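You operate a simulated robot arm through the tools that you are given. There is no shell and no other tool. Be economical: measure what you need, move in short steps, check, and stop when the job is done.

You run a simulated robot arm. Do the job below in one go: nothing can be reset, and whatever is moved stays where it is left.

TASK
Pull the silencer out of the valve block and put it in the black pocket tray.
Fine: wind the vice shut till the green lamp lights first; then right open, block out on the bench.

It is judged by the outcome, as a careful person would: the job done as asked, and still so three seconds after it is handed in. It fails if anything else is knocked over, pushed out of place, dropped, spilled or broken.

THE ROBOT
A 7-joint arm with a two-finger parallel gripper, fixed in place. Base frame: the origin is at the foot of the arm, x ahead of it, y to its left, z up; the work surface is at about z = 0.86. Units: m, rad, N and s.
With the tool pointing down near the work surface it reaches from about 0.24 to 0.68 m from the base axis. Its first joint turns from -1.152 to 1.152 rad. Payload 2.4 kg.
The tool frame sits at the grasp point between the pads (the TCP): z along the fingers, y along the line on which they close. The tips reach 0.03 m beyond it. The gripper opens to 0.094 m. The fingers are 0.028 m wide and 0.01 m thick; the gripper's body (0.05 by 0.096 m) begins 0.055 m behind the TCP.
Orientation is that of the tool frame in the base frame, as a unit quaternion [x, y, z, w]. With the fingers straight down and closing along the base's y, the tool's x points along the base's -x, its y along +y and its z along -z.

THE INTERFACE
- The arm moves only by the tool send_rows. Its argument "moves" is a list of rows, each an object of numbers (a shift or turn left out is 0, a gripper value left out holds the last): "dx", "dy", "dz": the shift along the tool's x, y, z in units of 500 mm (1.0 is 500 mm); "ax", "ay", "az": the turn, a rotation vector about the tool's x, y, z in units of 90 degrees (1.0 is 90 degrees). In form: [{"dx": .., "dy": .., "dz": .., "ax": .., "ay": .., "az": ..}, ...]. A call has 1 to 12 rows; each row is the pose to reach, as a shift and turn from the pose commanded when the call began, along the tool's axes at that moment. "grip" is the finger opening in cm, from 0 to 9.4, set as the call begins (left out, the last holds). A call with a number of a shift or a turn outside -1 to 1 is refused whole. Rows are played at 5 a second. More than 0.05 m and 0.15 rad between two rows, or a gripper value outside its range, and nothing of the call is played. Where a pose cannot be reached the arm comes as near as it can. A force on the tool above 90 N (or 10 N above the force at the start of the call, whichever is more), or a blocked arm, ends the call early, and 0.2 s more pass. The fingers move at their own pace (about 0.153 m/s each) and stop on an object; they squeeze with about 41 N. The grip force told is the motor's: it shows also when the fingers shut on nothing. Time passes only in rows, and 0.2 s behind the last, so rows that repeat a pose let the fingers close. It gives the time, the measured TCP pose, the force on the tool (base axes), the opening and the grip force at its end, in the units of the frame above (readings bear some noise).
- Cameras (640 x 400 px; columns grow to the right, rows downward): "scene" is fixed at [0.0443, 0.4836, 1.439]; the picture's right is [-0.66, -0.75, 0.00], its down [-0.47, 0.42, -0.78] and it looks along [0.58, -0.51, -0.63] (base axes); focal length 352 px, centre (320, 200). "wrist" rides on the gripper at [0.076, 0.014, -0.103] in the tool frame; the picture's right is [-0.18, 0.98, 0.00], its down [-0.75, -0.14, -0.64] and it looks along [-0.63, -0.12, 0.77] (tool axes); focal length 243 px, centre (320, 200). There is no depth. A picture from a camera that has moved, and an enlarged one, comes with that camera's place and axes in the base frame and with its lens.
- capture(camera): a new picture of that camera. It takes no simulated time.
- enlarge(camera, box): a new picture of the part [left, top, right, bottom] of that camera's present view, enlarged. It takes no simulated time.
- close_job(): hands the job in; it is judged then, once.

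Work in short steps. Places have to be worked out from the pictures, the camera data and where the tool is seen: move nearer, look again, correct. Check each grasp and each placing, and mend what went wrong. You have 120 turns and 64 pictures in all, those below and enlarged ones among them. Open the gripper and draw the arm clear of the work before you hand the job in, unless the task says otherwise; then end with one line.

The tools are called after "Request:" by a JSON object that holds its "method" and its "body". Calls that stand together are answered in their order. send_rows: Moves the arm, as the interface text tells. Its arguments: {"type":"object","properties":{"moves":{"type":"array"},"grip":{"type":"number"}},"required":["moves"]} The other tools are called the same way: capture (camera) takes a picture; enlarge (camera, box) takes an enlarged picture of a part of a camera's view; close_job () hands the job in.

At the start:

```text
t: 0.0
eef_pos: [0.3508, 0.0932, 1.1849]
tool_rot: [0.001, 1.0, 0.0, 0.0]
wrist_force: [0.5, -0.4, 0.0]
finger_gap: 0.094
grip_force: 0.0
```

scene: 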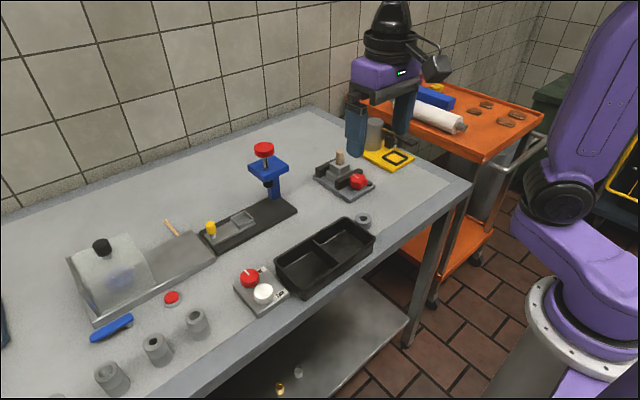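
wrist: 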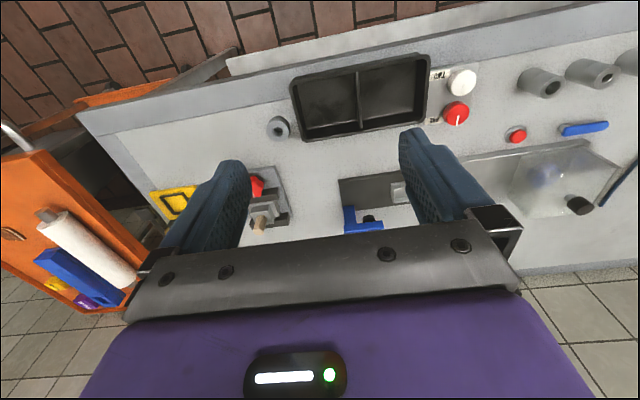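

I start with enlarged views of the vice area and of the fixtures to identify the parts.

Request:
{"method": "enlarge", "body": {"camera": "scene", "box": [290, 110, 450, 230]}}

Request:
{"method": "enlarge", "body": {"camera": "scene", "box": [190, 130, 390, 320]}}

Request:
{"method": "enlarge", "body": {"camera": "wrist", "box": [140, 60, 440, 250]}}

```text
3.33 times, centred on (370, 170) of scene
camera zoom: at [0.0443, 0.4836, 1.439], right [-0.66, -0.75, 0.0], down [-0.47, 0.42, -0.78], along [0.58, -0.51, -0.63], focal length 1174 px, centre (153, 300)
```

zoom: 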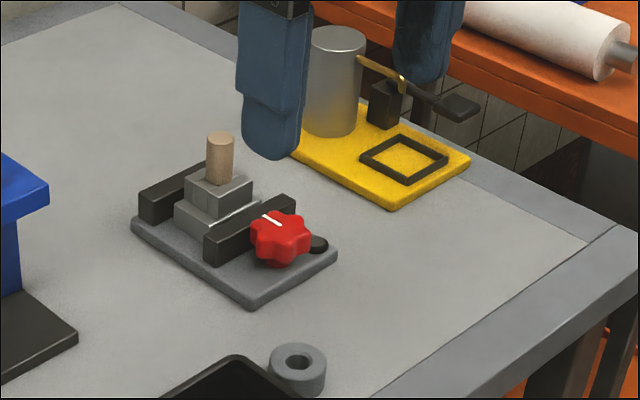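

```text
2.11 times, centred on (290, 225) of scene
camera zoom: at [0.0443, 0.4836, 1.439], right [-0.66, -0.75, 0.0], down [-0.47, 0.42, -0.78], along [0.58, -0.51, -0.63], focal length 742 px, centre (383, 147)
```

zoom: 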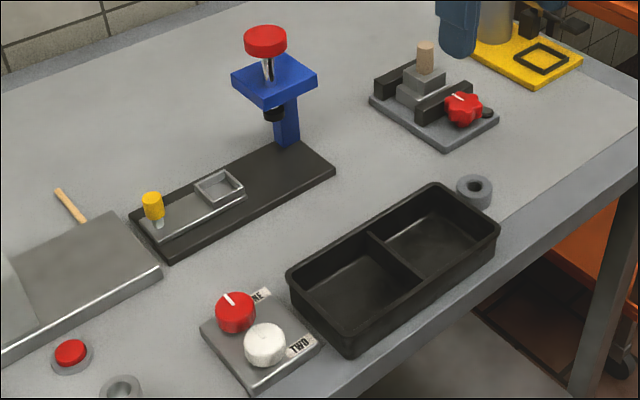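

```text
2.11 times, centred on (290, 155) of wrist
camera zoom: at [0.2741, 0.1079, 1.2873], right [0.18, 0.98, 0.0], down [0.75, -0.14, 0.64], along [0.63, -0.12, -0.77], focal length 511 px, centre (383, 295)
```

zoom: 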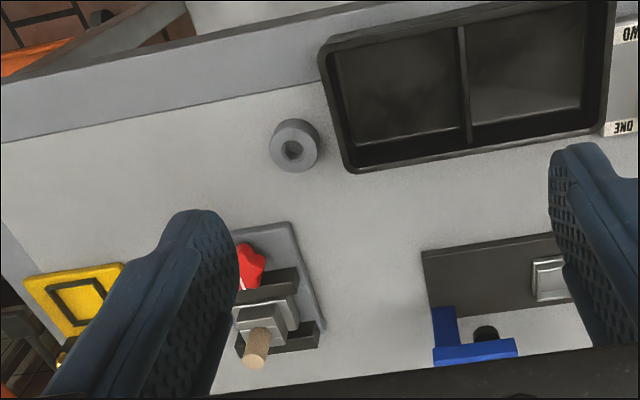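

The vice seems to be at about (0.55, -0.11) with its red star knob on the side towards the robot. I move the wrist camera there to see it better.

Request:
{"method": "send_rows", "body": {"moves": [{"dx": -0.01, "dy": -0.07, "dz": 0.03}, {"dx": -0.02, "dy": -0.14, "dz": 0.06}, {"dx": -0.03, "dy": -0.21, "dz": 0.1}, {"dx": -0.03, "dy": -0.28, "dz": 0.14}, {"dx": -0.03, "dy": -0.35, "dz": 0.18}, {"dx": -0.03, "dy": -0.4, "dz": 0.22}]}}

Request:
{"method": "capture", "body": {"camera": "wrist"}}

Request:
{"method": "capture", "body": {"camera": "scene"}}

```text
t: 1.4
eef_pos: [0.366, -0.1048, 1.0736]
tool_rot: [0.0, 1.0, 0.0, 0.0]
wrist_force: [-0.4, -0.3, 0.6]
finger_gap: 0.0941
grip_force: 0.2
```

```text
58 pictures are left
camera wrist: at [0.2894, -0.091, 1.1766], right [0.18, 0.98, 0.0], down [0.75, -0.14, 0.64], along [0.63, -0.12, -0.77], focal length 243 px, centre (320, 200)
```

wrist: 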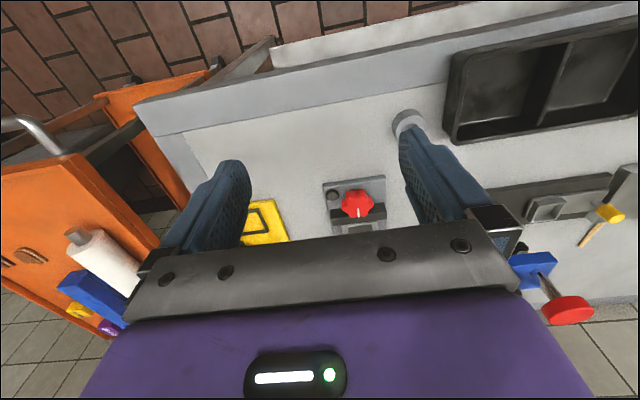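

```text
57 pictures are left
```

scene: 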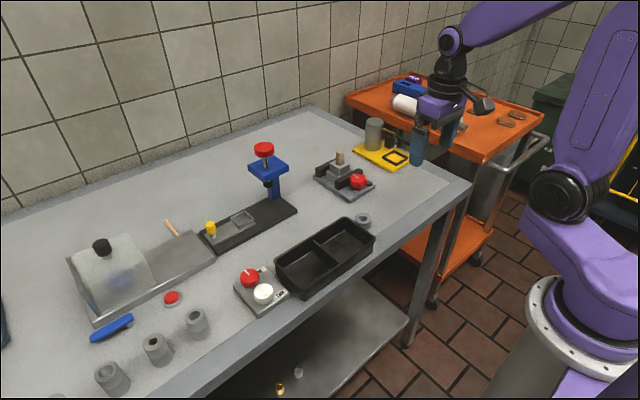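

The knob and the lamp now show between the fingers; I zoom in on them in both views.

Request:
{"method": "enlarge", "body": {"camera": "wrist", "box": [300, 160, 420, 240]}}

Request:
{"method": "enlarge", "body": {"camera": "scene", "box": [305, 140, 385, 210]}}

```text
5.00 times, centred on (360, 200) of wrist
camera zoom: at [0.2894, -0.091, 1.1766], right [0.18, 0.98, 0.0], down [0.75, -0.14, 0.64], along [0.63, -0.12, -0.77], focal length 1213 px, centre (120, 200)
```

zoom: 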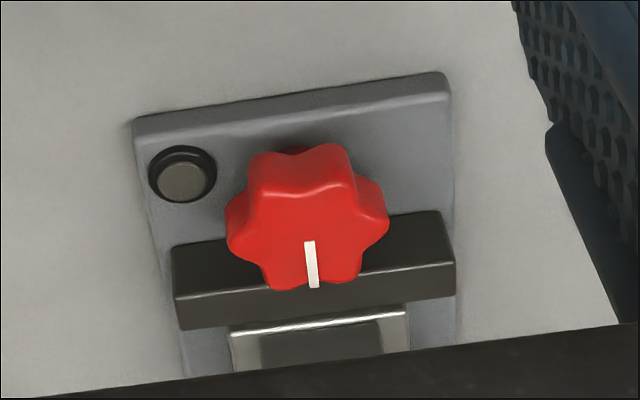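

```text
5.71 times, centred on (345, 175) of scene
camera zoom: at [0.0443, 0.4836, 1.439], right [-0.66, -0.75, 0.0], down [-0.47, 0.42, -0.78], along [0.58, -0.51, -0.63], focal length 2012 px, centre (177, 343)
```

zoom: 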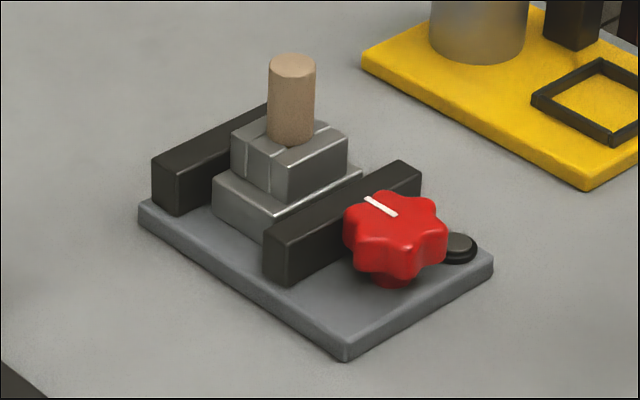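

The knob has a vertical stem and a white mark pointing away from the robot. It sits near (0.53, -0.08), with an unlit lamp beside it. I move above it for a closer look.

Request:
{"method": "send_rows", "body": {"moves": [{"dx": -0.08, "dy": 0.015, "dz": 0.03}, {"dx": -0.16, "dy": 0.03, "dz": 0.06}, {"dx": -0.24, "dy": 0.045, "dz": 0.09}, {"dx": -0.32, "dy": 0.05, "dz": 0.12}, {"dx": -0.328, "dy": 0.05, "dz": 0.147}]}}

Request:
{"method": "capture", "body": {"camera": "wrist"}}

Request:
{"method": "enlarge", "body": {"camera": "scene", "box": [305, 120, 401, 210]}}

```text
t: 2.6
eef_pos: [0.5299, -0.0824, 1.0016]
tool_rot: [0.001, 1.0, 0.0, 0.001]
wrist_force: [0.6, -0.2, 1.3]
finger_gap: 0.0941
grip_force: 0.0
```

```text
54 pictures are left
camera wrist: at [0.454, -0.0679, 1.1045], right [0.18, 0.98, 0.0], down [0.75, -0.14, 0.64], along [0.63, -0.12, -0.77], focal length 243 px, centre (320, 200)
```

wrist: 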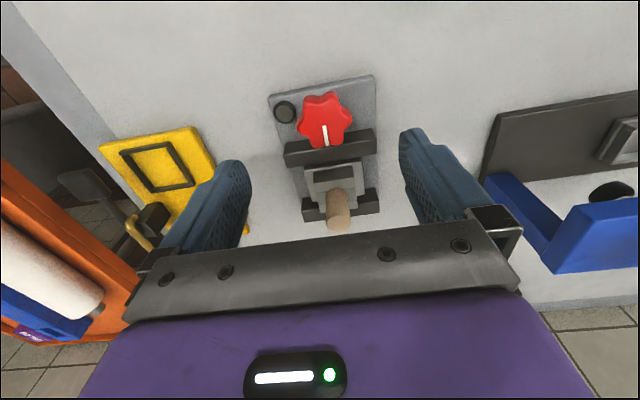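

```text
4.44 times, centred on (353, 165) of scene
camera zoom: at [0.0443, 0.4836, 1.439], right [-0.66, -0.75, 0.0], down [-0.47, 0.42, -0.78], along [0.58, -0.51, -0.63], focal length 1565 px, centre (173, 356)
```

zoom: 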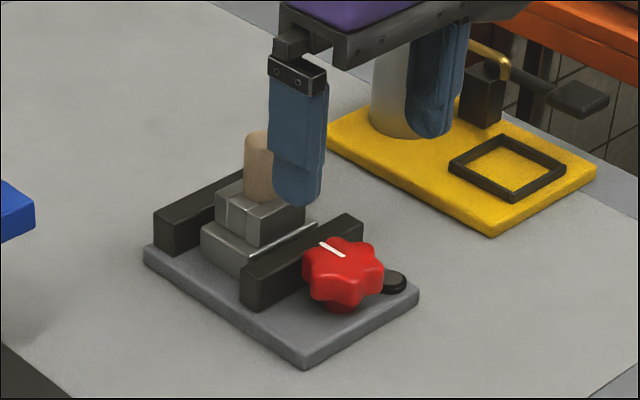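

Request:
{"method": "enlarge", "body": {"camera": "wrist", "box": [240, 60, 420, 240]}}

```text
2.22 times, centred on (330, 150) of wrist
camera zoom: at [0.454, -0.0679, 1.1045], right [0.18, 0.98, 0.0], down [0.75, -0.14, 0.64], along [0.63, -0.12, -0.77], focal length 539 px, centre (298, 311)
```

zoom: 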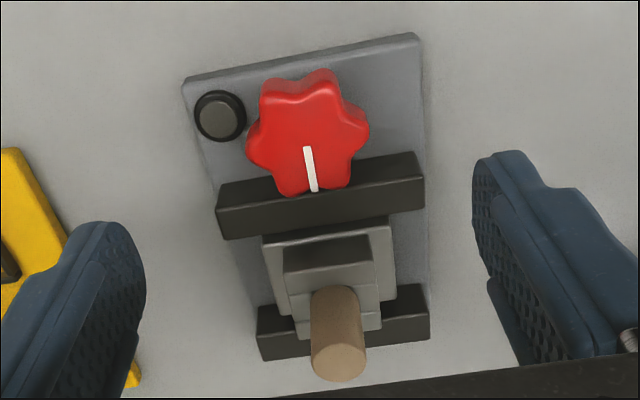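

Both views agree: knob centre near (0.532, -0.079), top at z≈0.905, about 48 mm across. I narrow the gripper a bit and lower until the tips are just above the knob.

Request:
{"method": "send_rows", "body": {"moves": [{"dx": -0.003, "dy": 0.007, "dz": 0.05}, {"dx": -0.003, "dy": 0.007, "dz": 0.11}, {"dx": -0.003, "dy": 0.007, "dz": 0.11}], "grip": 7.0}}

Request:
{"method": "enlarge", "body": {"camera": "wrist", "box": [220, 20, 420, 220]}}

Request:
{"method": "enlarge", "body": {"camera": "scene", "box": [325, 150, 389, 210]}}

```text
t: 3.4
eef_pos: [0.5298, -0.0779, 0.9458]
tool_rot: [0.0, 1.0, 0.001, 0.0]
wrist_force: [-0.7, -0.6, 0.5]
finger_gap: 0.07
grip_force: 0.0
```

```text
2.00 times, centred on (320, 120) of wrist
camera zoom: at [0.4542, -0.0645, 1.0485], right [0.18, 0.98, 0.0], down [0.75, -0.14, 0.64], along [0.63, -0.12, -0.77], focal length 485 px, centre (320, 360)
```

zoom: 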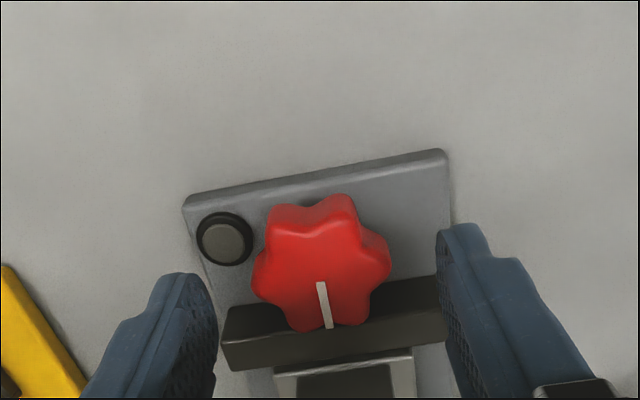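

```text
6.67 times, centred on (357, 180) of scene
camera zoom: at [0.0443, 0.4836, 1.439], right [-0.66, -0.75, 0.0], down [-0.47, 0.42, -0.78], along [0.58, -0.51, -0.63], focal length 2348 px, centre (73, 333)
```

zoom: 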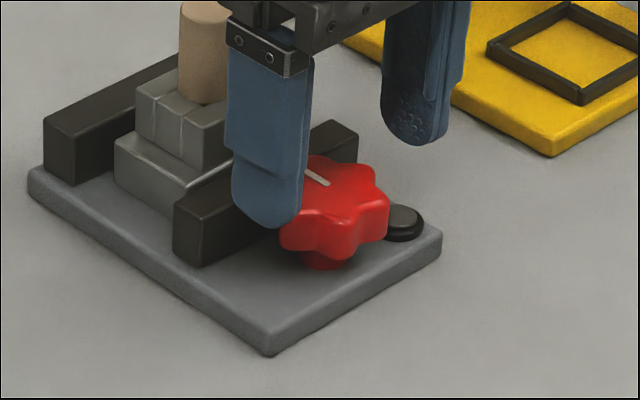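

Fingers straddle the knob with its centre midway. I lower so the tips overlap the knob's upper part but stay above the jaw, then close.

Request:
{"method": "send_rows", "body": {"moves": [{"dx": -0.004, "dy": -0.002, "dz": 0.02}, {"dx": -0.004, "dy": -0.002, "dz": 0.038}, {"dx": -0.004, "dy": -0.002, "dz": 0.038}]}}

Request:
{"method": "send_rows", "body": {"moves": [{"dz": 0}, {"dz": 0}, {"dz": 0}], "grip": 2.5}}

Request:
{"method": "enlarge", "body": {"camera": "scene", "box": [325, 150, 389, 210]}}

Request:
{"method": "enlarge", "body": {"camera": "wrist", "box": [220, 20, 420, 220]}}

```text
t: 4.2
eef_pos: [0.5318, -0.0804, 0.9266]
tool_rot: [0.001, 1.0, 0.0, -0.001]
wrist_force: [0.6, 0.3, 0.2]
finger_gap: 0.07
grip_force: 0.0
```

```text
t: 5.0
eef_pos: [0.5328, -0.0798, 0.9271]
tool_rot: [0.0, 1.0, 0.001, 0.0]
wrist_force: [0.3, 0.3, -1.8]
finger_gap: 0.0457
grip_force: 44.4
```

```text
6.67 times, centred on (357, 180) of scene
camera zoom: at [0.0443, 0.4836, 1.439], right [-0.66, -0.75, 0.0], down [-0.47, 0.42, -0.78], along [0.58, -0.51, -0.63], focal length 2348 px, centre (73, 333)
```

zoom: 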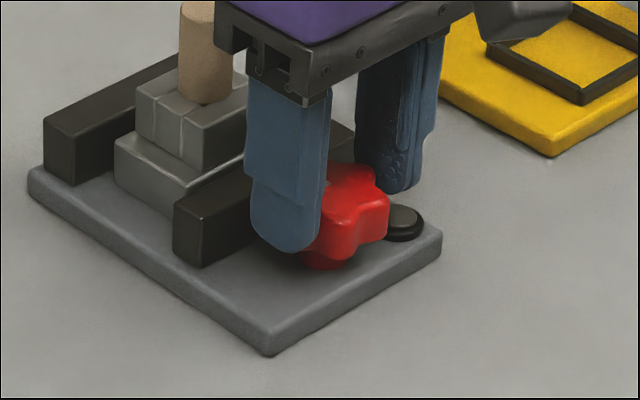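

```text
2.00 times, centred on (320, 120) of wrist
camera zoom: at [0.4561, -0.0656, 1.0295], right [0.18, 0.98, 0.0], down [0.75, -0.14, 0.64], along [0.63, -0.12, -0.77], focal length 485 px, centre (320, 360)
```

zoom: 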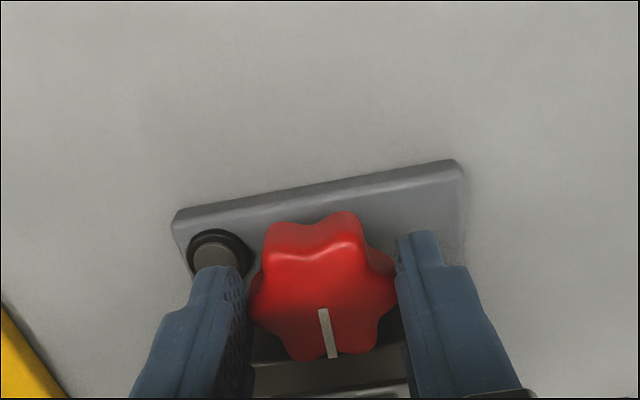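

The knob is held (gap 45.7 mm, 44 N). I turn it clockwise, as seen from above, by about 40° and watch the force, jaw and lamp.

Request:
{"method": "send_rows", "body": {"moves": [{"az": 0.09}, {"az": 0.18}, {"az": 0.27}, {"az": 0.36}, {"az": 0.45}]}}

Request:
{"method": "enlarge", "body": {"camera": "scene", "box": [325, 150, 389, 210]}}

```text
t: 6.2
eef_pos: [0.5324, -0.0771, 0.9263]
tool_rot: [0.344, 0.939, -0.001, 0.0]
wrist_force: [-3.8, 11.3, 1.1]
finger_gap: 0.0465
grip_force: 45.0
```

```text
6.67 times, centred on (357, 180) of scene
camera zoom: at [0.0442, 0.4839, 1.4389], right [-0.66, -0.75, 0.0], down [-0.47, 0.42, -0.78], along [0.58, -0.51, -0.63], focal length 2348 px, centre (73, 333)
```

zoom: 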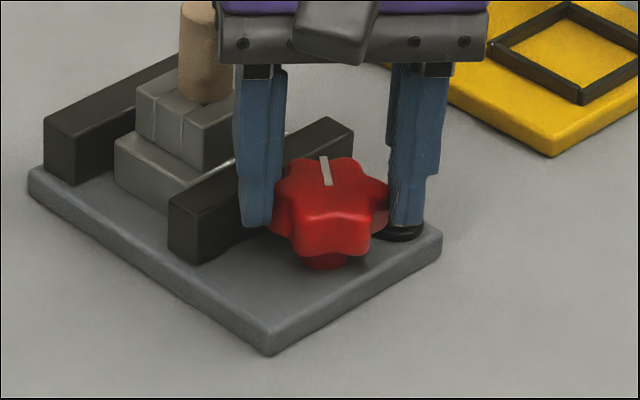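

The knob turned and the front jaw moved about 2 mm towards the block, so clockwise closes it. I check the lamp with the wrist camera.

Request:
{"method": "capture", "body": {"camera": "wrist"}}

```text
46 pictures are left
camera wrist: at [0.4836, -0.0164, 1.0295], right [0.78, 0.63, 0.0], down [0.48, -0.59, 0.64], along [0.4, -0.5, -0.77], focal length 243 px, centre (320, 200)
```

wrist: 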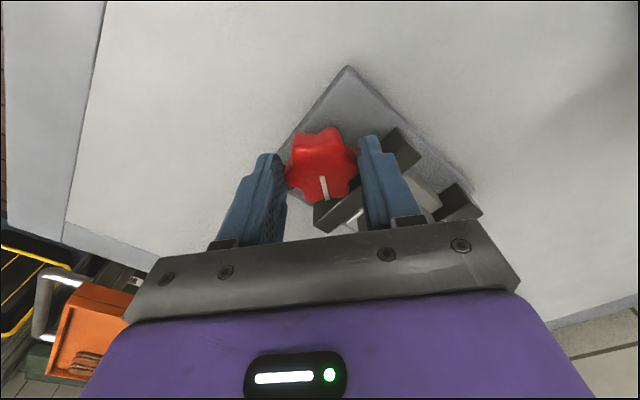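

The lamp is mostly hidden by a finger. I turn about 20° more and look again.

Request:
{"method": "send_rows", "body": {"moves": [{"az": 0.07}, {"az": 0.14}, {"az": 0.22}]}}

Request:
{"method": "enlarge", "body": {"camera": "scene", "box": [325, 150, 389, 210]}}

```text
t: 7.0
eef_pos: [0.53, -0.0697, 0.9262]
tool_rot: [0.496, 0.868, -0.001, -0.005]
wrist_force: [-19.7, 39.5, 9.5]
finger_gap: 0.0447
grip_force: 44.9
```

```text
6.67 times, centred on (357, 180) of scene
camera zoom: at [0.0436, 0.4847, 1.4386], right [-0.66, -0.75, 0.0], down [-0.47, 0.42, -0.78], along [0.58, -0.51, -0.63], focal length 2348 px, centre (73, 333)
```

zoom: 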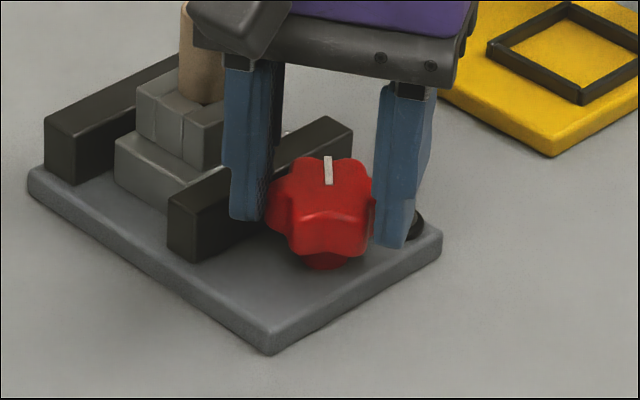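

The reaction rose to ~44 N: the left finger is pressing against the jaw's face, so I stop turning here. I release slightly, lift clear, and check the lamp.

Request:
{"method": "send_rows", "body": {"moves": [{"dz": -0.02}, {"dz": -0.06}, {"dz": -0.08}], "grip": 5.2}}

Request:
{"method": "enlarge", "body": {"camera": "scene", "box": [325, 150, 389, 210]}}

```text
t: 7.5
eef_pos: [0.524, -0.0743, 0.9285]
tool_rot: [0.498, 0.867, -0.005, -0.015]
wrist_force: [13.3, 4.2, -18.5]
finger_gap: 0.0594
grip_force: 6.7
stopped in row 2: the force on the tool passed its limit (the readings are from after the stop); the commanded pose is now the measured one
```

```text
6.67 times, centred on (357, 180) of scene
camera zoom: at [0.0451, 0.4836, 1.4389], right [-0.66, -0.75, 0.0], down [-0.47, 0.42, -0.78], along [0.58, -0.51, -0.63], focal length 2348 px, centre (73, 333)
```

zoom: 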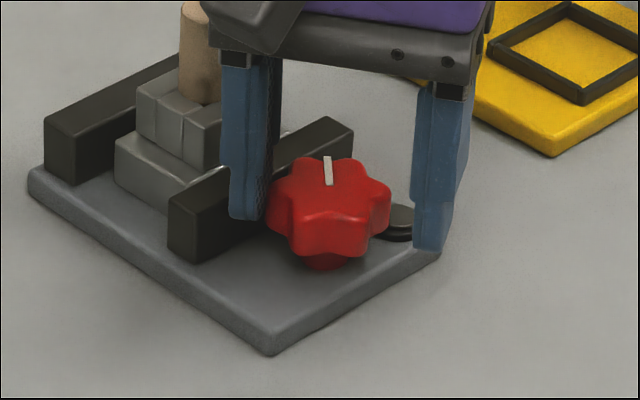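

The fingers are released and the vice looks undisturbed; lamp unlit. I raise the tool straight up gently.

Request:
{"method": "send_rows", "body": {"moves": [{"dz": -0.01}, {"dz": -0.03}, {"dz": -0.06}]}}

```text
t: 8.3
eef_pos: [0.5244, -0.0752, 0.9591]
tool_rot: [0.5, 0.866, -0.008, -0.017]
wrist_force: [-0.3, 0.3, 0.8]
finger_gap: 0.0521
grip_force: 0.2
```

Clear now. The knob's mark is at about 44° clockwise; I turn the gripper back to −16° (the next pair of flats) and recentre over the knob.

Request:
{"method": "send_rows", "body": {"moves": [{"dx": -0.002, "dy": 0.001, "ax": -0.0008, "ay": -0.0027, "az": -0.094}, {"dx": -0.004, "dy": 0.002, "ax": -0.0016, "ay": -0.0055, "az": -0.188}, {"dx": -0.006, "dy": 0.003, "ax": -0.0025, "ay": -0.0082, "az": -0.282}, {"dx": -0.008, "dy": 0.004, "ax": -0.0033, "ay": -0.011, "az": -0.376}, {"dx": -0.01, "dy": 0.005, "ax": -0.0041, "ay": -0.0137, "az": -0.47}, {"dx": -0.012, "dy": 0.006, "ax": -0.005, "ay": -0.0164, "az": -0.564}, {"dx": -0.013, "dy": 0.008, "ax": -0.0058, "ay": -0.0192, "az": -0.658}, {"dx": -0.014, "dy": 0.009, "ax": -0.0067, "ay": -0.0219, "az": -0.752}, {"dx": -0.0142, "dy": 0.0094, "ax": -0.0075, "ay": -0.0246, "az": -0.844}], "grip": 7.0}}

Request:
{"method": "enlarge", "body": {"camera": "wrist", "box": [220, 20, 420, 220]}}

```text
t: 10.3
eef_pos: [0.5322, -0.0775, 0.96]
tool_rot: [-0.141, 0.99, 0.001, 0.001]
wrist_force: [0.0, -0.7, 0.2]
finger_gap: 0.0701
grip_force: 0.1
```

```text
2.00 times, centred on (320, 120) of wrist
camera zoom: at [0.455, -0.0859, 1.0616], right [-0.1, 1.0, 0.0], down [0.76, 0.07, 0.64], along [0.64, 0.06, -0.77], focal length 485 px, centre (320, 360)
```

zoom: 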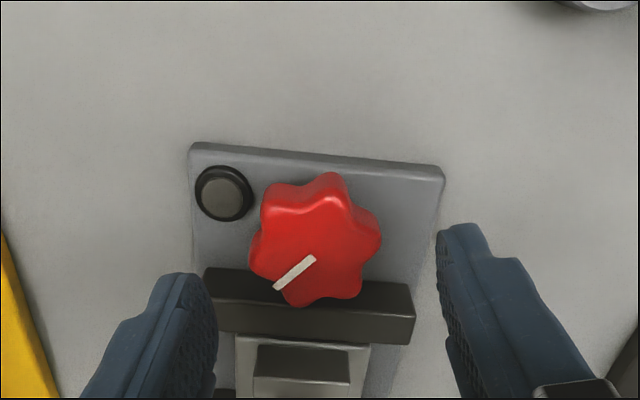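

The mark actually points to a valley between lobes, so my first grip was on lobe tips. I turn the gripper 30° to seat the pads on the flats.

Request:
{"method": "send_rows", "body": {"moves": [{"az": 0.09, "dy": -0.001}, {"az": 0.18, "dy": -0.002}, {"az": 0.27, "dy": -0.003}, {"az": 0.333, "dy": -0.003}]}}

Request:
{"method": "enlarge", "body": {"camera": "wrist", "box": [260, 60, 380, 180]}}

Request:
{"method": "enlarge", "body": {"camera": "scene", "box": [325, 150, 389, 210]}}

```text
t: 11.3
eef_pos: [0.5333, -0.0786, 0.9592]
tool_rot: [0.122, 0.993, 0.001, 0.0]
wrist_force: [0.1, -0.3, -0.4]
finger_gap: 0.0701
grip_force: 0.1
```

```text
3.33 times, centred on (320, 120) of wrist
camera zoom: at [0.4625, -0.0474, 1.062], right [0.42, 0.91, 0.0], down [0.7, -0.32, 0.64], along [0.58, -0.27, -0.77], focal length 809 px, centre (320, 467)
```

zoom: 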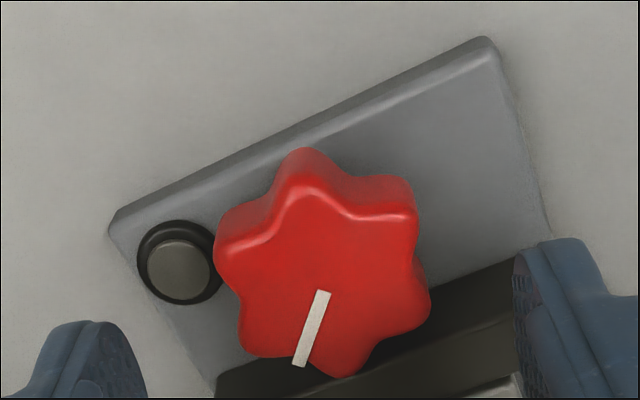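

```text
6.67 times, centred on (357, 180) of scene
camera zoom: at [0.0443, 0.4836, 1.439], right [-0.66, -0.75, 0.0], down [-0.47, 0.42, -0.78], along [0.58, -0.51, -0.63], focal length 2348 px, centre (73, 333)
```

zoom: 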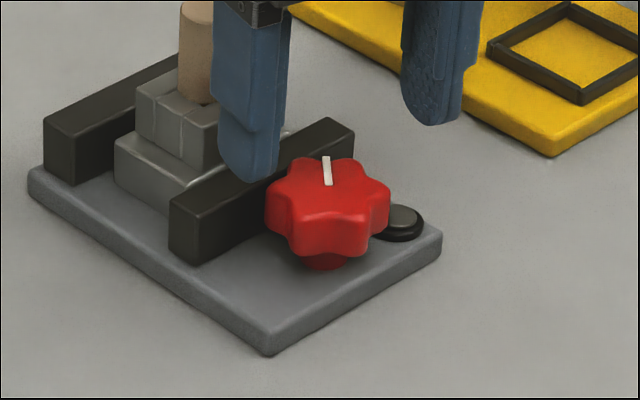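

The star's flats are nearly aligned with the pads (a few degrees off). I correct that, descend, and grip.

Request:
{"method": "send_rows", "body": {"moves": [{"az": -0.05, "dz": 0.03}, {"az": -0.05, "dz": 0.066}, {"az": -0.05, "dz": 0.066}]}}

Request:
{"method": "send_rows", "body": {"moves": [{"dz": 0}, {"dz": 0}, {"dz": 0}], "grip": 2.5}}

Request:
{"method": "send_rows", "body": {"moves": [{"az": 0.06}, {"az": 0.12}, {"az": 0.18}, {"az": 0.24}]}}

Request:
{"method": "enlarge", "body": {"camera": "scene", "box": [325, 150, 389, 210]}}

```text
t: 12.1
eef_pos: [0.5314, -0.0807, 0.9251]
tool_rot: [0.082, 0.997, 0.0, 0.0]
wrist_force: [0.3, -0.4, 0.2]
finger_gap: 0.0697
grip_force: 0.0
```

```text
t: 12.9
eef_pos: [0.5328, -0.0783, 0.9255]
tool_rot: [0.082, 0.997, 0.001, 0.0]
wrist_force: [0.4, 2.1, -4.2]
finger_gap: 0.046
grip_force: 45.1
```

```text
t: 13.9
eef_pos: [0.5332, -0.0782, 0.9265]
tool_rot: [0.267, 0.964, 0.002, 0.001]
wrist_force: [13.7, 8.7, -20.1]
finger_gap: 0.0461
grip_force: 45.1
```

```text
6.67 times, centred on (357, 180) of scene
camera zoom: at [0.045, 0.4838, 1.4389], right [-0.66, -0.75, 0.0], down [-0.47, 0.42, -0.78], along [0.58, -0.51, -0.63], focal length 2348 px, centre (73, 333)
```

zoom: 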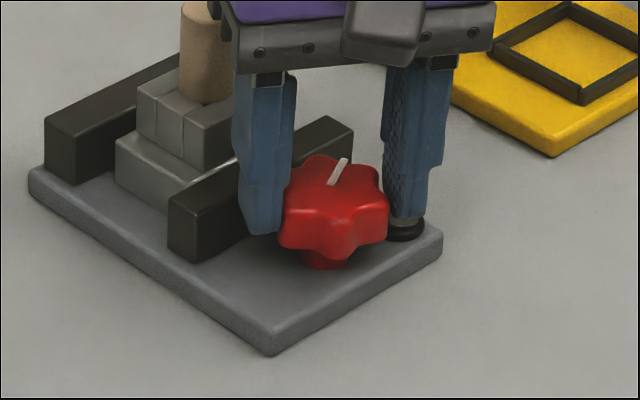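

The knob turned further (mark now ~63°) and the reaction is building, with the jaw apparently against the block. I turn a little more and check for the lamp.

Request:
{"method": "send_rows", "body": {"moves": [{"az": 0.05}, {"az": 0.1}, {"az": 0.15}]}}

Request:
{"method": "enlarge", "body": {"camera": "scene", "box": [325, 150, 389, 210]}}

```text
t: 14.7
eef_pos: [0.5323, -0.077, 0.9256]
tool_rot: [0.377, 0.926, 0.0, 0.001]
wrist_force: [18.9, 20.4, -21.7]
finger_gap: 0.0463
grip_force: 44.9
```

```text
6.67 times, centred on (357, 180) of scene
camera zoom: at [0.0452, 0.4841, 1.4388], right [-0.66, -0.75, 0.0], down [-0.47, 0.42, -0.78], along [0.58, -0.51, -0.63], focal length 2348 px, centre (73, 333)
```

zoom: 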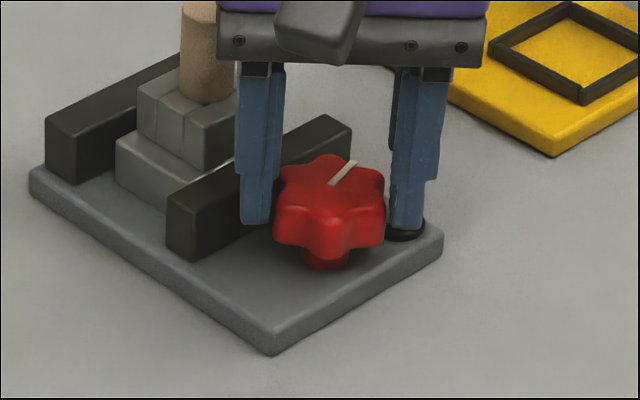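

Knob follows. I release gently, lift, and look at the lamp before regripping.

Request:
{"method": "send_rows", "body": {"moves": [{"dz": -0.002}, {"dz": -0.015}, {"dz": -0.035}, {"dz": -0.06}], "grip": 5.2}}

Request:
{"method": "enlarge", "body": {"camera": "scene", "box": [325, 150, 389, 210]}}

```text
t: 15.7
eef_pos: [0.5302, -0.0821, 0.9574]
tool_rot: [0.38, 0.925, 0.002, 0.002]
wrist_force: [-0.1, -0.6, -0.1]
finger_gap: 0.0519
grip_force: 0.1
```

```text
6.67 times, centred on (357, 180) of scene
camera zoom: at [0.0443, 0.4836, 1.439], right [-0.66, -0.75, 0.0], down [-0.47, 0.42, -0.78], along [0.58, -0.51, -0.63], focal length 2348 px, centre (73, 333)
```

zoom: 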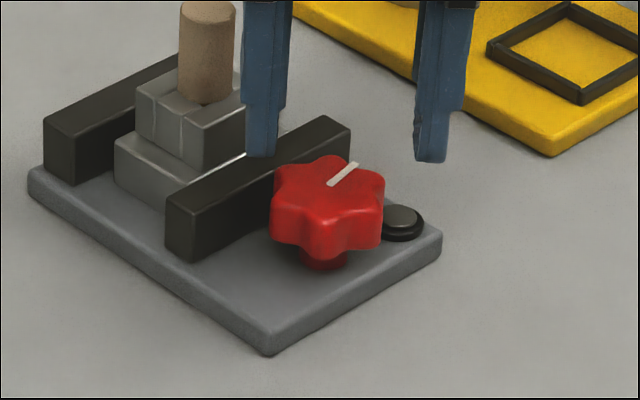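

Lamp still dark; the knob travels with the jaw (about 4 mm so far). I rotate back to −14° and recentre for another stroke.

Request:
{"method": "send_rows", "body": {"moves": [{"az": -0.09, "dx": -0.001, "dy": 0.003}, {"az": -0.18, "dx": -0.002, "dy": 0.006}, {"az": -0.27, "dx": -0.003, "dy": 0.009}, {"az": -0.36, "dx": -0.0044, "dy": 0.0127}, {"az": -0.45, "dx": -0.0044, "dy": 0.0127}, {"az": -0.54, "dx": -0.0044, "dy": 0.0127}, {"az": -0.63, "dx": -0.0044, "dy": 0.0127}, {"az": -0.65, "dx": -0.0044, "dy": 0.0127}], "grip": 7.0}}

Request:
{"method": "enlarge", "body": {"camera": "wrist", "box": [240, 60, 400, 220]}}

```text
t: 17.5
eef_pos: [0.5387, -0.076, 0.957]
tool_rot: [-0.122, 0.992, 0.002, 0.001]
wrist_force: [0.9, 0.5, -0.6]
finger_gap: 0.0699
grip_force: 0.1
```

```text
2.50 times, centred on (320, 140) of wrist
camera zoom: at [0.461, -0.0814, 1.059], right [-0.06, 1.0, 0.0], down [0.76, 0.05, 0.64], along [0.64, 0.04, -0.77], focal length 606 px, centre (320, 350)
```

zoom: 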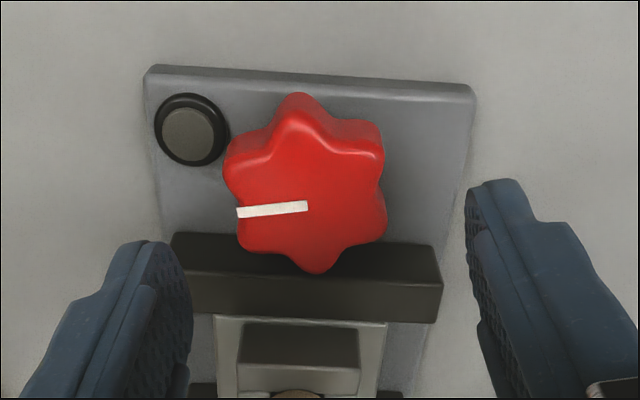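

Flats line up well with the pads now. I shift a few millimetres to centre, descend, grip and turn about 25°.

Request:
{"method": "send_rows", "body": {"moves": [{"dx": 0.009, "dy": -0.004, "dz": 0.03}, {"dx": 0.009, "dy": -0.004, "dz": 0.063}, {"dx": 0.009, "dy": -0.004, "dz": 0.063}]}}

Request:
{"method": "send_rows", "body": {"moves": [{"dz": 0}, {"dz": 0}, {"dz": 0}], "grip": 2.5}}

Request:
{"method": "send_rows", "body": {"moves": [{"az": 0.06}, {"az": 0.12}, {"az": 0.18}, {"az": 0.24}, {"az": 0.28}]}}

Request:
{"method": "enlarge", "body": {"camera": "scene", "box": [325, 150, 389, 210]}}

```text
t: 18.3
eef_pos: [0.5335, -0.0795, 0.9236]
tool_rot: [-0.121, 0.993, 0.001, 0.0]
wrist_force: [0.7, -0.4, -1.0]
finger_gap: 0.0701
grip_force: 0.0
```

```text
t: 19.1
eef_pos: [0.5337, -0.0794, 0.9245]
tool_rot: [-0.122, 0.993, 0.001, 0.0]
wrist_force: [1.8, -3.8, -6.7]
finger_gap: 0.0461
grip_force: 44.9
```

```text
t: 20.3
eef_pos: [0.5333, -0.0802, 0.9242]
tool_rot: [0.098, 0.995, 0.001, 0.0]
wrist_force: [2.4, -0.8, -10.4]
finger_gap: 0.0459
grip_force: 45.1
```

```text
6.67 times, centred on (357, 180) of scene
camera zoom: at [0.0446, 0.4836, 1.439], right [-0.66, -0.75, 0.0], down [-0.47, 0.42, -0.78], along [0.58, -0.51, -0.63], focal length 2348 px, centre (73, 333)
```

zoom: 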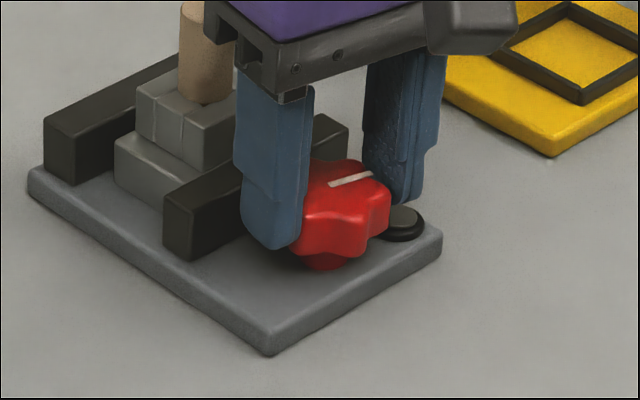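

Turning smoothly with little reaction; lamp visible and still dark. I continue ~20°.

Request:
{"method": "send_rows", "body": {"moves": [{"az": 0.06}, {"az": 0.12}, {"az": 0.18}, {"az": 0.22}]}}

Request:
{"method": "enlarge", "body": {"camera": "scene", "box": [325, 150, 389, 210]}}

```text
t: 21.3
eef_pos: [0.5349, -0.0797, 0.9236]
tool_rot: [0.267, 0.964, 0.001, 0.0]
wrist_force: [-0.7, 6.9, -6.2]
finger_gap: 0.0461
grip_force: 45.2
```

```text
6.67 times, centred on (357, 180) of scene
camera zoom: at [0.0444, 0.4838, 1.4389], right [-0.66, -0.75, 0.0], down [-0.47, 0.42, -0.78], along [0.58, -0.51, -0.63], focal length 2348 px, centre (73, 333)
```

zoom: 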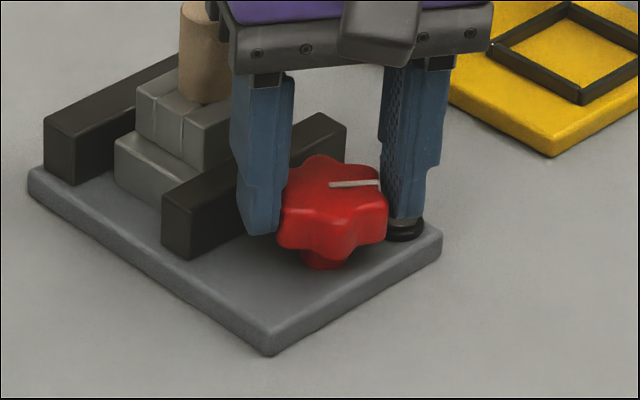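

Still advancing (jaw edge moved another couple of pixels). About 14° more, then release, lift and look.

Request:
{"method": "send_rows", "body": {"moves": [{"az": 0.05}, {"az": 0.1}, {"az": 0.15}]}}

Request:
{"method": "send_rows", "body": {"moves": [{"dz": -0.002}, {"dz": -0.015}, {"dz": -0.035}, {"dz": -0.06}], "grip": 5.2}}

Request:
{"method": "enlarge", "body": {"camera": "scene", "box": [325, 150, 389, 210]}}

```text
t: 22.1
eef_pos: [0.5341, -0.0785, 0.9245]
tool_rot: [0.378, 0.926, 0.002, 0.001]
wrist_force: [4.1, 12.7, 0.4]
finger_gap: 0.0464
grip_force: 45.2
```

```text
t: 23.1
eef_pos: [0.5334, -0.0802, 0.9546]
tool_rot: [0.378, 0.926, 0.0, 0.0]
wrist_force: [-0.1, -0.5, -0.3]
finger_gap: 0.0519
grip_force: 0.0
```

```text
6.67 times, centred on (357, 180) of scene
camera zoom: at [0.0443, 0.4836, 1.439], right [-0.66, -0.75, 0.0], down [-0.47, 0.42, -0.78], along [0.58, -0.51, -0.63], focal length 2348 px, centre (73, 333)
```

zoom: 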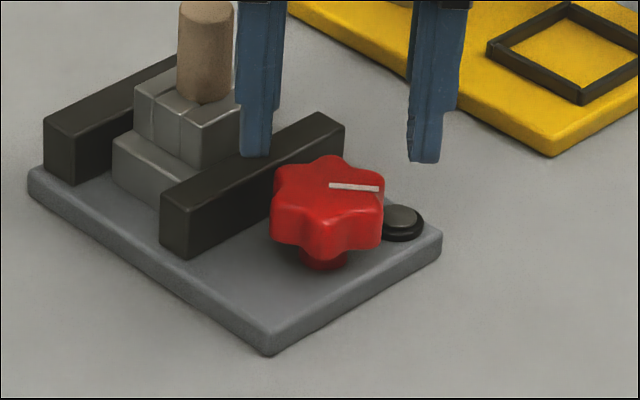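

The block has begun to move with the jaw towards the rear jaw; lamp still dark. Another stroke: back 60°, descend, grip.

Request:
{"method": "send_rows", "body": {"moves": [{"az": -0.09}, {"az": -0.18}, {"az": -0.27}, {"az": -0.36}, {"az": -0.45}, {"az": -0.54}, {"az": -0.63}, {"az": -0.667}, {"az": -0.667, "dx": -0.001, "dy": 0.003, "dz": 0.03}, {"az": -0.667, "dx": -0.001, "dy": 0.003, "dz": 0.06}, {"az": -0.667, "dx": -0.001, "dy": 0.003, "dz": 0.06}], "grip": 7.0}}

Request:
{"method": "send_rows", "body": {"moves": [{"dz": 0}, {"dz": 0}, {"dz": 0}], "grip": 2.5}}

Request:
{"method": "send_rows", "body": {"moves": [{"az": 0.06}, {"az": 0.12}, {"az": 0.18}, {"az": 0.24}, {"az": 0.28}]}}

Request:
{"method": "enlarge", "body": {"camera": "scene", "box": [325, 150, 389, 210]}}

```text
t: 25.5
eef_pos: [0.5355, -0.0802, 0.9251]
tool_rot: [-0.136, 0.991, 0.001, 0.002]
wrist_force: [0.6, -0.4, -0.3]
finger_gap: 0.07
grip_force: 0.1
```

```text
t: 26.3
eef_pos: [0.5356, -0.0793, 0.9241]
tool_rot: [-0.134, 0.991, 0.001, 0.001]
wrist_force: [2.0, -5.8, -7.0]
finger_gap: 0.0461
grip_force: 44.9
```

```text
t: 27.5
eef_pos: [0.5358, -0.0798, 0.9239]
tool_rot: [0.087, 0.996, 0.001, 0.0]
wrist_force: [0.2, -10.0, -7.3]
finger_gap: 0.0459
grip_force: 45.0
```

```text
6.67 times, centred on (357, 180) of scene
camera zoom: at [0.0444, 0.4834, 1.4391], right [-0.66, -0.75, 0.0], down [-0.47, 0.42, -0.78], along [0.58, -0.51, -0.63], focal length 2348 px, centre (73, 333)
```

zoom: 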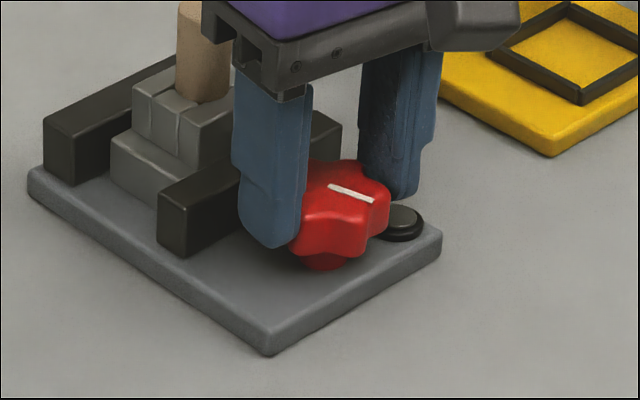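

Block and jaw continue moving together. I keep turning in two small steps, watching force.

Request:
{"method": "send_rows", "body": {"moves": [{"az": 0.06}, {"az": 0.12}, {"az": 0.18}]}}

Request:
{"method": "send_rows", "body": {"moves": [{"az": 0.06}, {"az": 0.12}, {"az": 0.19}]}}

Request:
{"method": "enlarge", "body": {"camera": "scene", "box": [325, 150, 389, 210]}}

```text
t: 28.3
eef_pos: [0.5352, -0.0796, 0.9246]
tool_rot: [0.225, 0.974, 0.001, 0.0]
wrist_force: [-0.4, -10.6, -6.1]
finger_gap: 0.046
grip_force: 44.6
```

```text
t: 29.1
eef_pos: [0.5354, -0.0798, 0.9241]
tool_rot: [0.367, 0.93, 0.001, 0.0]
wrist_force: [3.8, -12.9, -7.8]
finger_gap: 0.046
grip_force: 44.7
```

```text
6.67 times, centred on (357, 180) of scene
camera zoom: at [0.0446, 0.4833, 1.4391], right [-0.66, -0.75, 0.0], down [-0.47, 0.42, -0.78], along [0.58, -0.51, -0.63], focal length 2348 px, centre (73, 333)
```

zoom: 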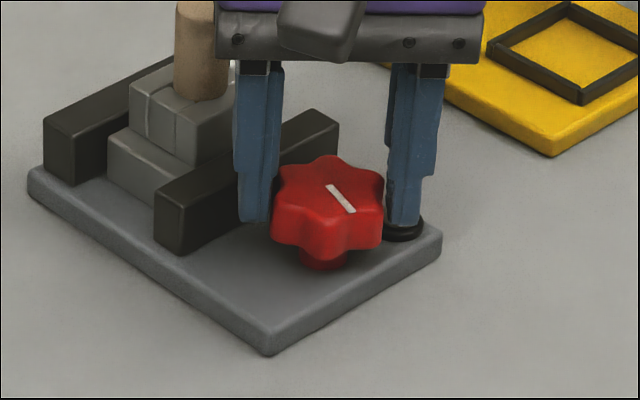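

Still moving freely. Release, go back 60° and make another stroke.

Request:
{"method": "send_rows", "body": {"moves": [{"dz": -0.002}, {"dz": -0.015}, {"dz": -0.035}, {"dz": -0.06}], "grip": 5.2}}

Request:
{"method": "send_rows", "body": {"moves": [{"az": -0.09}, {"az": -0.18}, {"az": -0.27}, {"az": -0.36}, {"az": -0.45}, {"az": -0.54}, {"az": -0.63}, {"az": -0.667}, {"az": -0.667, "dz": 0.03}, {"az": -0.667, "dz": 0.06}, {"az": -0.667, "dz": 0.06}], "grip": 7.0}}

Request:
{"method": "send_rows", "body": {"moves": [{"dz": 0}, {"dz": 0}, {"dz": 0}], "grip": 2.5}}

Request:
{"method": "send_rows", "body": {"moves": [{"az": 0.06}, {"az": 0.12}, {"az": 0.18}, {"az": 0.24}, {"az": 0.28}]}}

Request:
{"method": "enlarge", "body": {"camera": "scene", "box": [325, 150, 389, 210]}}

```text
t: 30.1
eef_pos: [0.536, -0.0794, 0.9541]
tool_rot: [0.366, 0.931, 0.001, -0.001]
wrist_force: [0.9, 0.6, -1.3]
finger_gap: 0.0519
grip_force: 0.0
```

```text
t: 32.5
eef_pos: [0.5348, -0.0785, 0.9237]
tool_rot: [-0.149, 0.989, 0.001, 0.001]
wrist_force: [-0.1, 0.1, -1.4]
finger_gap: 0.07
grip_force: 0.0
```

```text
t: 33.3
eef_pos: [0.535, -0.0809, 0.9239]
tool_rot: [-0.148, 0.989, 0.001, 0.001]
wrist_force: [2.2, -4.1, -7.2]
finger_gap: 0.0458
grip_force: 44.8
```

```text
t: 34.5
eef_pos: [0.5348, -0.0798, 0.9253]
tool_rot: [0.072, 0.997, 0.001, 0.001]
wrist_force: [6.6, -11.7, -11.8]
finger_gap: 0.0459
grip_force: 45.1
```

```text
6.67 times, centred on (357, 180) of scene
camera zoom: at [0.0447, 0.4833, 1.4391], right [-0.66, -0.75, 0.0], down [-0.47, 0.42, -0.78], along [0.58, -0.51, -0.63], focal length 2348 px, centre (73, 333)
```

zoom: 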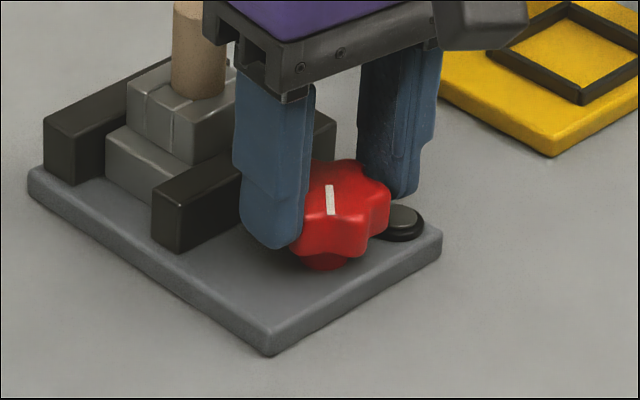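

Block is close to the rear jaw. Continue in small steps, checking the reaction.

Request:
{"method": "send_rows", "body": {"moves": [{"az": 0.06}, {"az": 0.11}]}}

Request:
{"method": "enlarge", "body": {"camera": "scene", "box": [325, 150, 389, 210]}}

```text
t: 35.1
eef_pos: [0.5356, -0.0796, 0.9247]
tool_rot: [0.159, 0.987, 0.0, 0.001]
wrist_force: [0.8, -12.3, -6.0]
finger_gap: 0.0458
grip_force: 45.1
```

```text
6.67 times, centred on (357, 180) of scene
camera zoom: at [0.0444, 0.4833, 1.4391], right [-0.66, -0.75, 0.0], down [-0.47, 0.42, -0.78], along [0.58, -0.51, -0.63], focal length 2348 px, centre (73, 333)
```

zoom: 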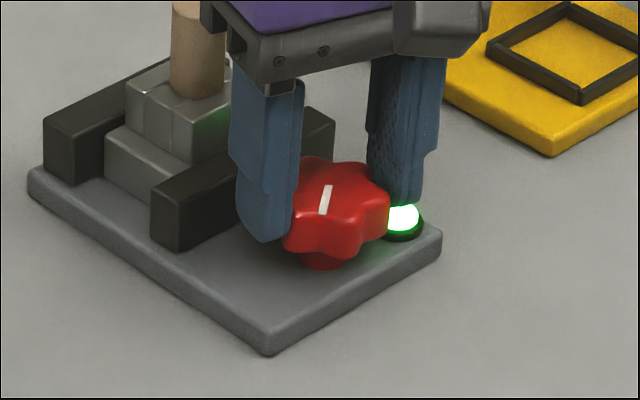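

The green lamp is lit. I release the knob, lift clear and straighten the gripper, then look at the lamp and silencer.

Request:
{"method": "send_rows", "body": {"moves": [{"dz": -0.001}, {"dz": -0.015}, {"dz": -0.05}, {"dz": -0.1, "az": -0.07}, {"dz": -0.18, "az": -0.14}, {"dz": -0.21, "az": -0.203}, {"dz": -0.21, "az": -0.203}], "grip": 5.4}}

Request:
{"method": "enlarge", "body": {"camera": "scene", "box": [305, 130, 385, 205]}}

Request:
{"method": "enlarge", "body": {"camera": "wrist", "box": [240, 60, 400, 240]}}

```text
t: 36.7
eef_pos: [0.5339, -0.0796, 1.0291]
tool_rot: [-0.003, 1.0, 0.001, 0.001]
wrist_force: [0.2, -0.7, 0.0]
finger_gap: 0.0538
grip_force: 0.1
```

```text
5.33 times, centred on (345, 168) of scene
camera zoom: at [0.0443, 0.4836, 1.439], right [-0.66, -0.75, 0.0], down [-0.47, 0.42, -0.78], along [0.58, -0.51, -0.63], focal length 1878 px, centre (187, 373)
```

zoom: 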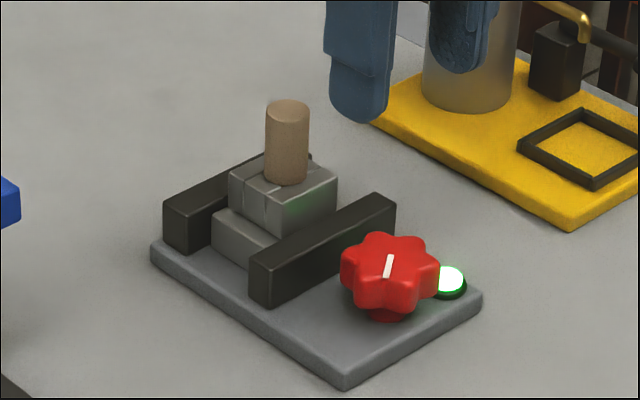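

```text
2.22 times, centred on (320, 150) of wrist
camera zoom: at [0.4587, -0.0663, 1.1322], right [0.18, 0.98, 0.0], down [0.75, -0.14, 0.64], along [0.63, -0.11, -0.77], focal length 539 px, centre (320, 311)
```

zoom: 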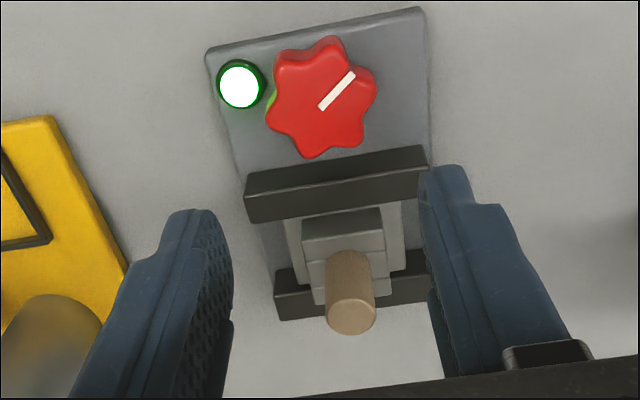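

Lamp stays green with the block clamped. The silencer (tan plug) is at about (0.611, -0.079), visible from z≈0.92 to 0.956; I move over it and descend.

Request:
{"method": "send_rows", "body": {"moves": [{"dx": -0.08}, {"dx": -0.154}, {"dx": -0.154, "dz": 0.05}, {"dx": -0.154, "dz": 0.11}, {"dx": -0.154, "dz": 0.11}]}}

Request:
{"method": "enlarge", "body": {"camera": "wrist", "box": [220, 60, 420, 240]}}

Request:
{"method": "enlarge", "body": {"camera": "scene", "box": [305, 120, 385, 195]}}

```text
t: 37.9
eef_pos: [0.6107, -0.077, 0.9762]
tool_rot: [-0.002, 1.0, 0.001, 0.0]
wrist_force: [0.1, -0.9, -0.3]
finger_gap: 0.0542
grip_force: 0.0
```

```text
2.22 times, centred on (320, 150) of wrist
camera zoom: at [0.5342, -0.0652, 1.0788], right [0.18, 0.98, 0.0], down [0.75, -0.14, 0.64], along [0.63, -0.11, -0.77], focal length 539 px, centre (320, 311)
```

zoom: 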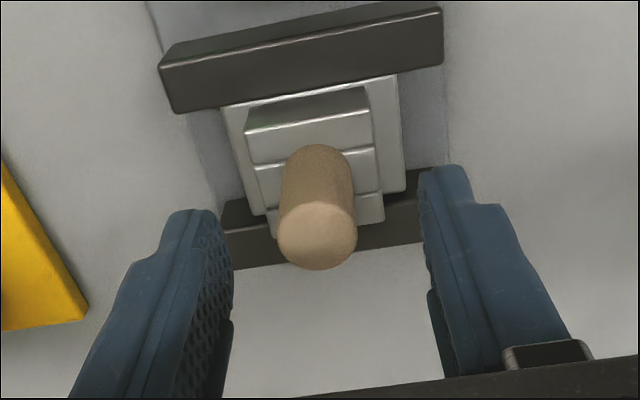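

```text
5.33 times, centred on (345, 158) of scene
camera zoom: at [0.0443, 0.4836, 1.439], right [-0.66, -0.75, 0.0], down [-0.47, 0.42, -0.78], along [0.58, -0.51, -0.63], focal length 1878 px, centre (187, 427)
```

zoom: 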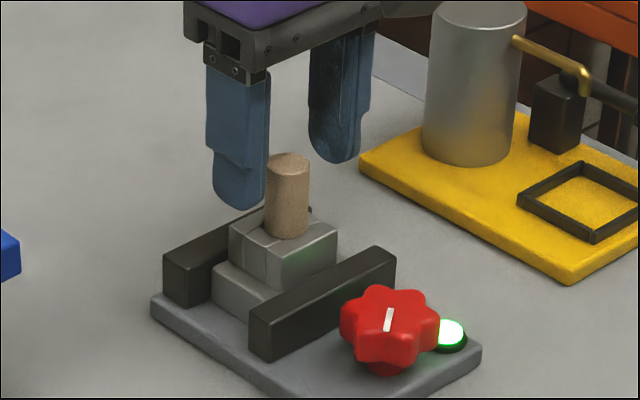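

Centring is good. I descend so the tips stop just above the block and close on the silencer.

Request:
{"method": "send_rows", "body": {"moves": [{"dz": 0.02, "dy": -0.002}, {"dz": 0.041, "dy": -0.002}, {"dz": 0.041, "dy": -0.002}]}}

Request:
{"method": "send_rows", "body": {"moves": [{"dz": 0}, {"dz": 0}, {"dz": 0}], "grip": 0.5}}

Request:
{"method": "send_rows", "body": {"moves": [{"dz": -0.01}, {"dz": -0.02}, {"dz": -0.03}]}}

Request:
{"method": "enlarge", "body": {"camera": "scene", "box": [305, 120, 385, 195]}}

```text
t: 38.7
eef_pos: [0.6123, -0.0798, 0.9546]
tool_rot: [-0.002, 1.0, 0.001, 0.001]
wrist_force: [1.1, -0.1, 0.0]
finger_gap: 0.0539
grip_force: 0.0
```

```text
t: 39.5
eef_pos: [0.611, -0.0796, 0.9552]
tool_rot: [-0.002, 1.0, 0.0, 0.0]
wrist_force: [0.9, 0.3, 0.3]
finger_gap: 0.0204
grip_force: 40.7
```

```text
t: 40.3
eef_pos: [0.613, -0.0795, 0.9706]
tool_rot: [-0.002, 1.0, 0.001, 0.0]
wrist_force: [0.7, 0.0, 0.1]
finger_gap: 0.02
grip_force: 40.1
```

```text
5.33 times, centred on (345, 158) of scene
camera zoom: at [0.0443, 0.4836, 1.439], right [-0.66, -0.75, 0.0], down [-0.47, 0.42, -0.78], along [0.58, -0.51, -0.63], focal length 1878 px, centre (187, 427)
```

zoom: 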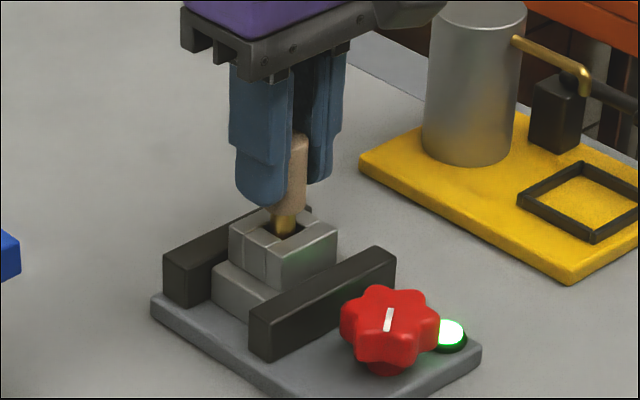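

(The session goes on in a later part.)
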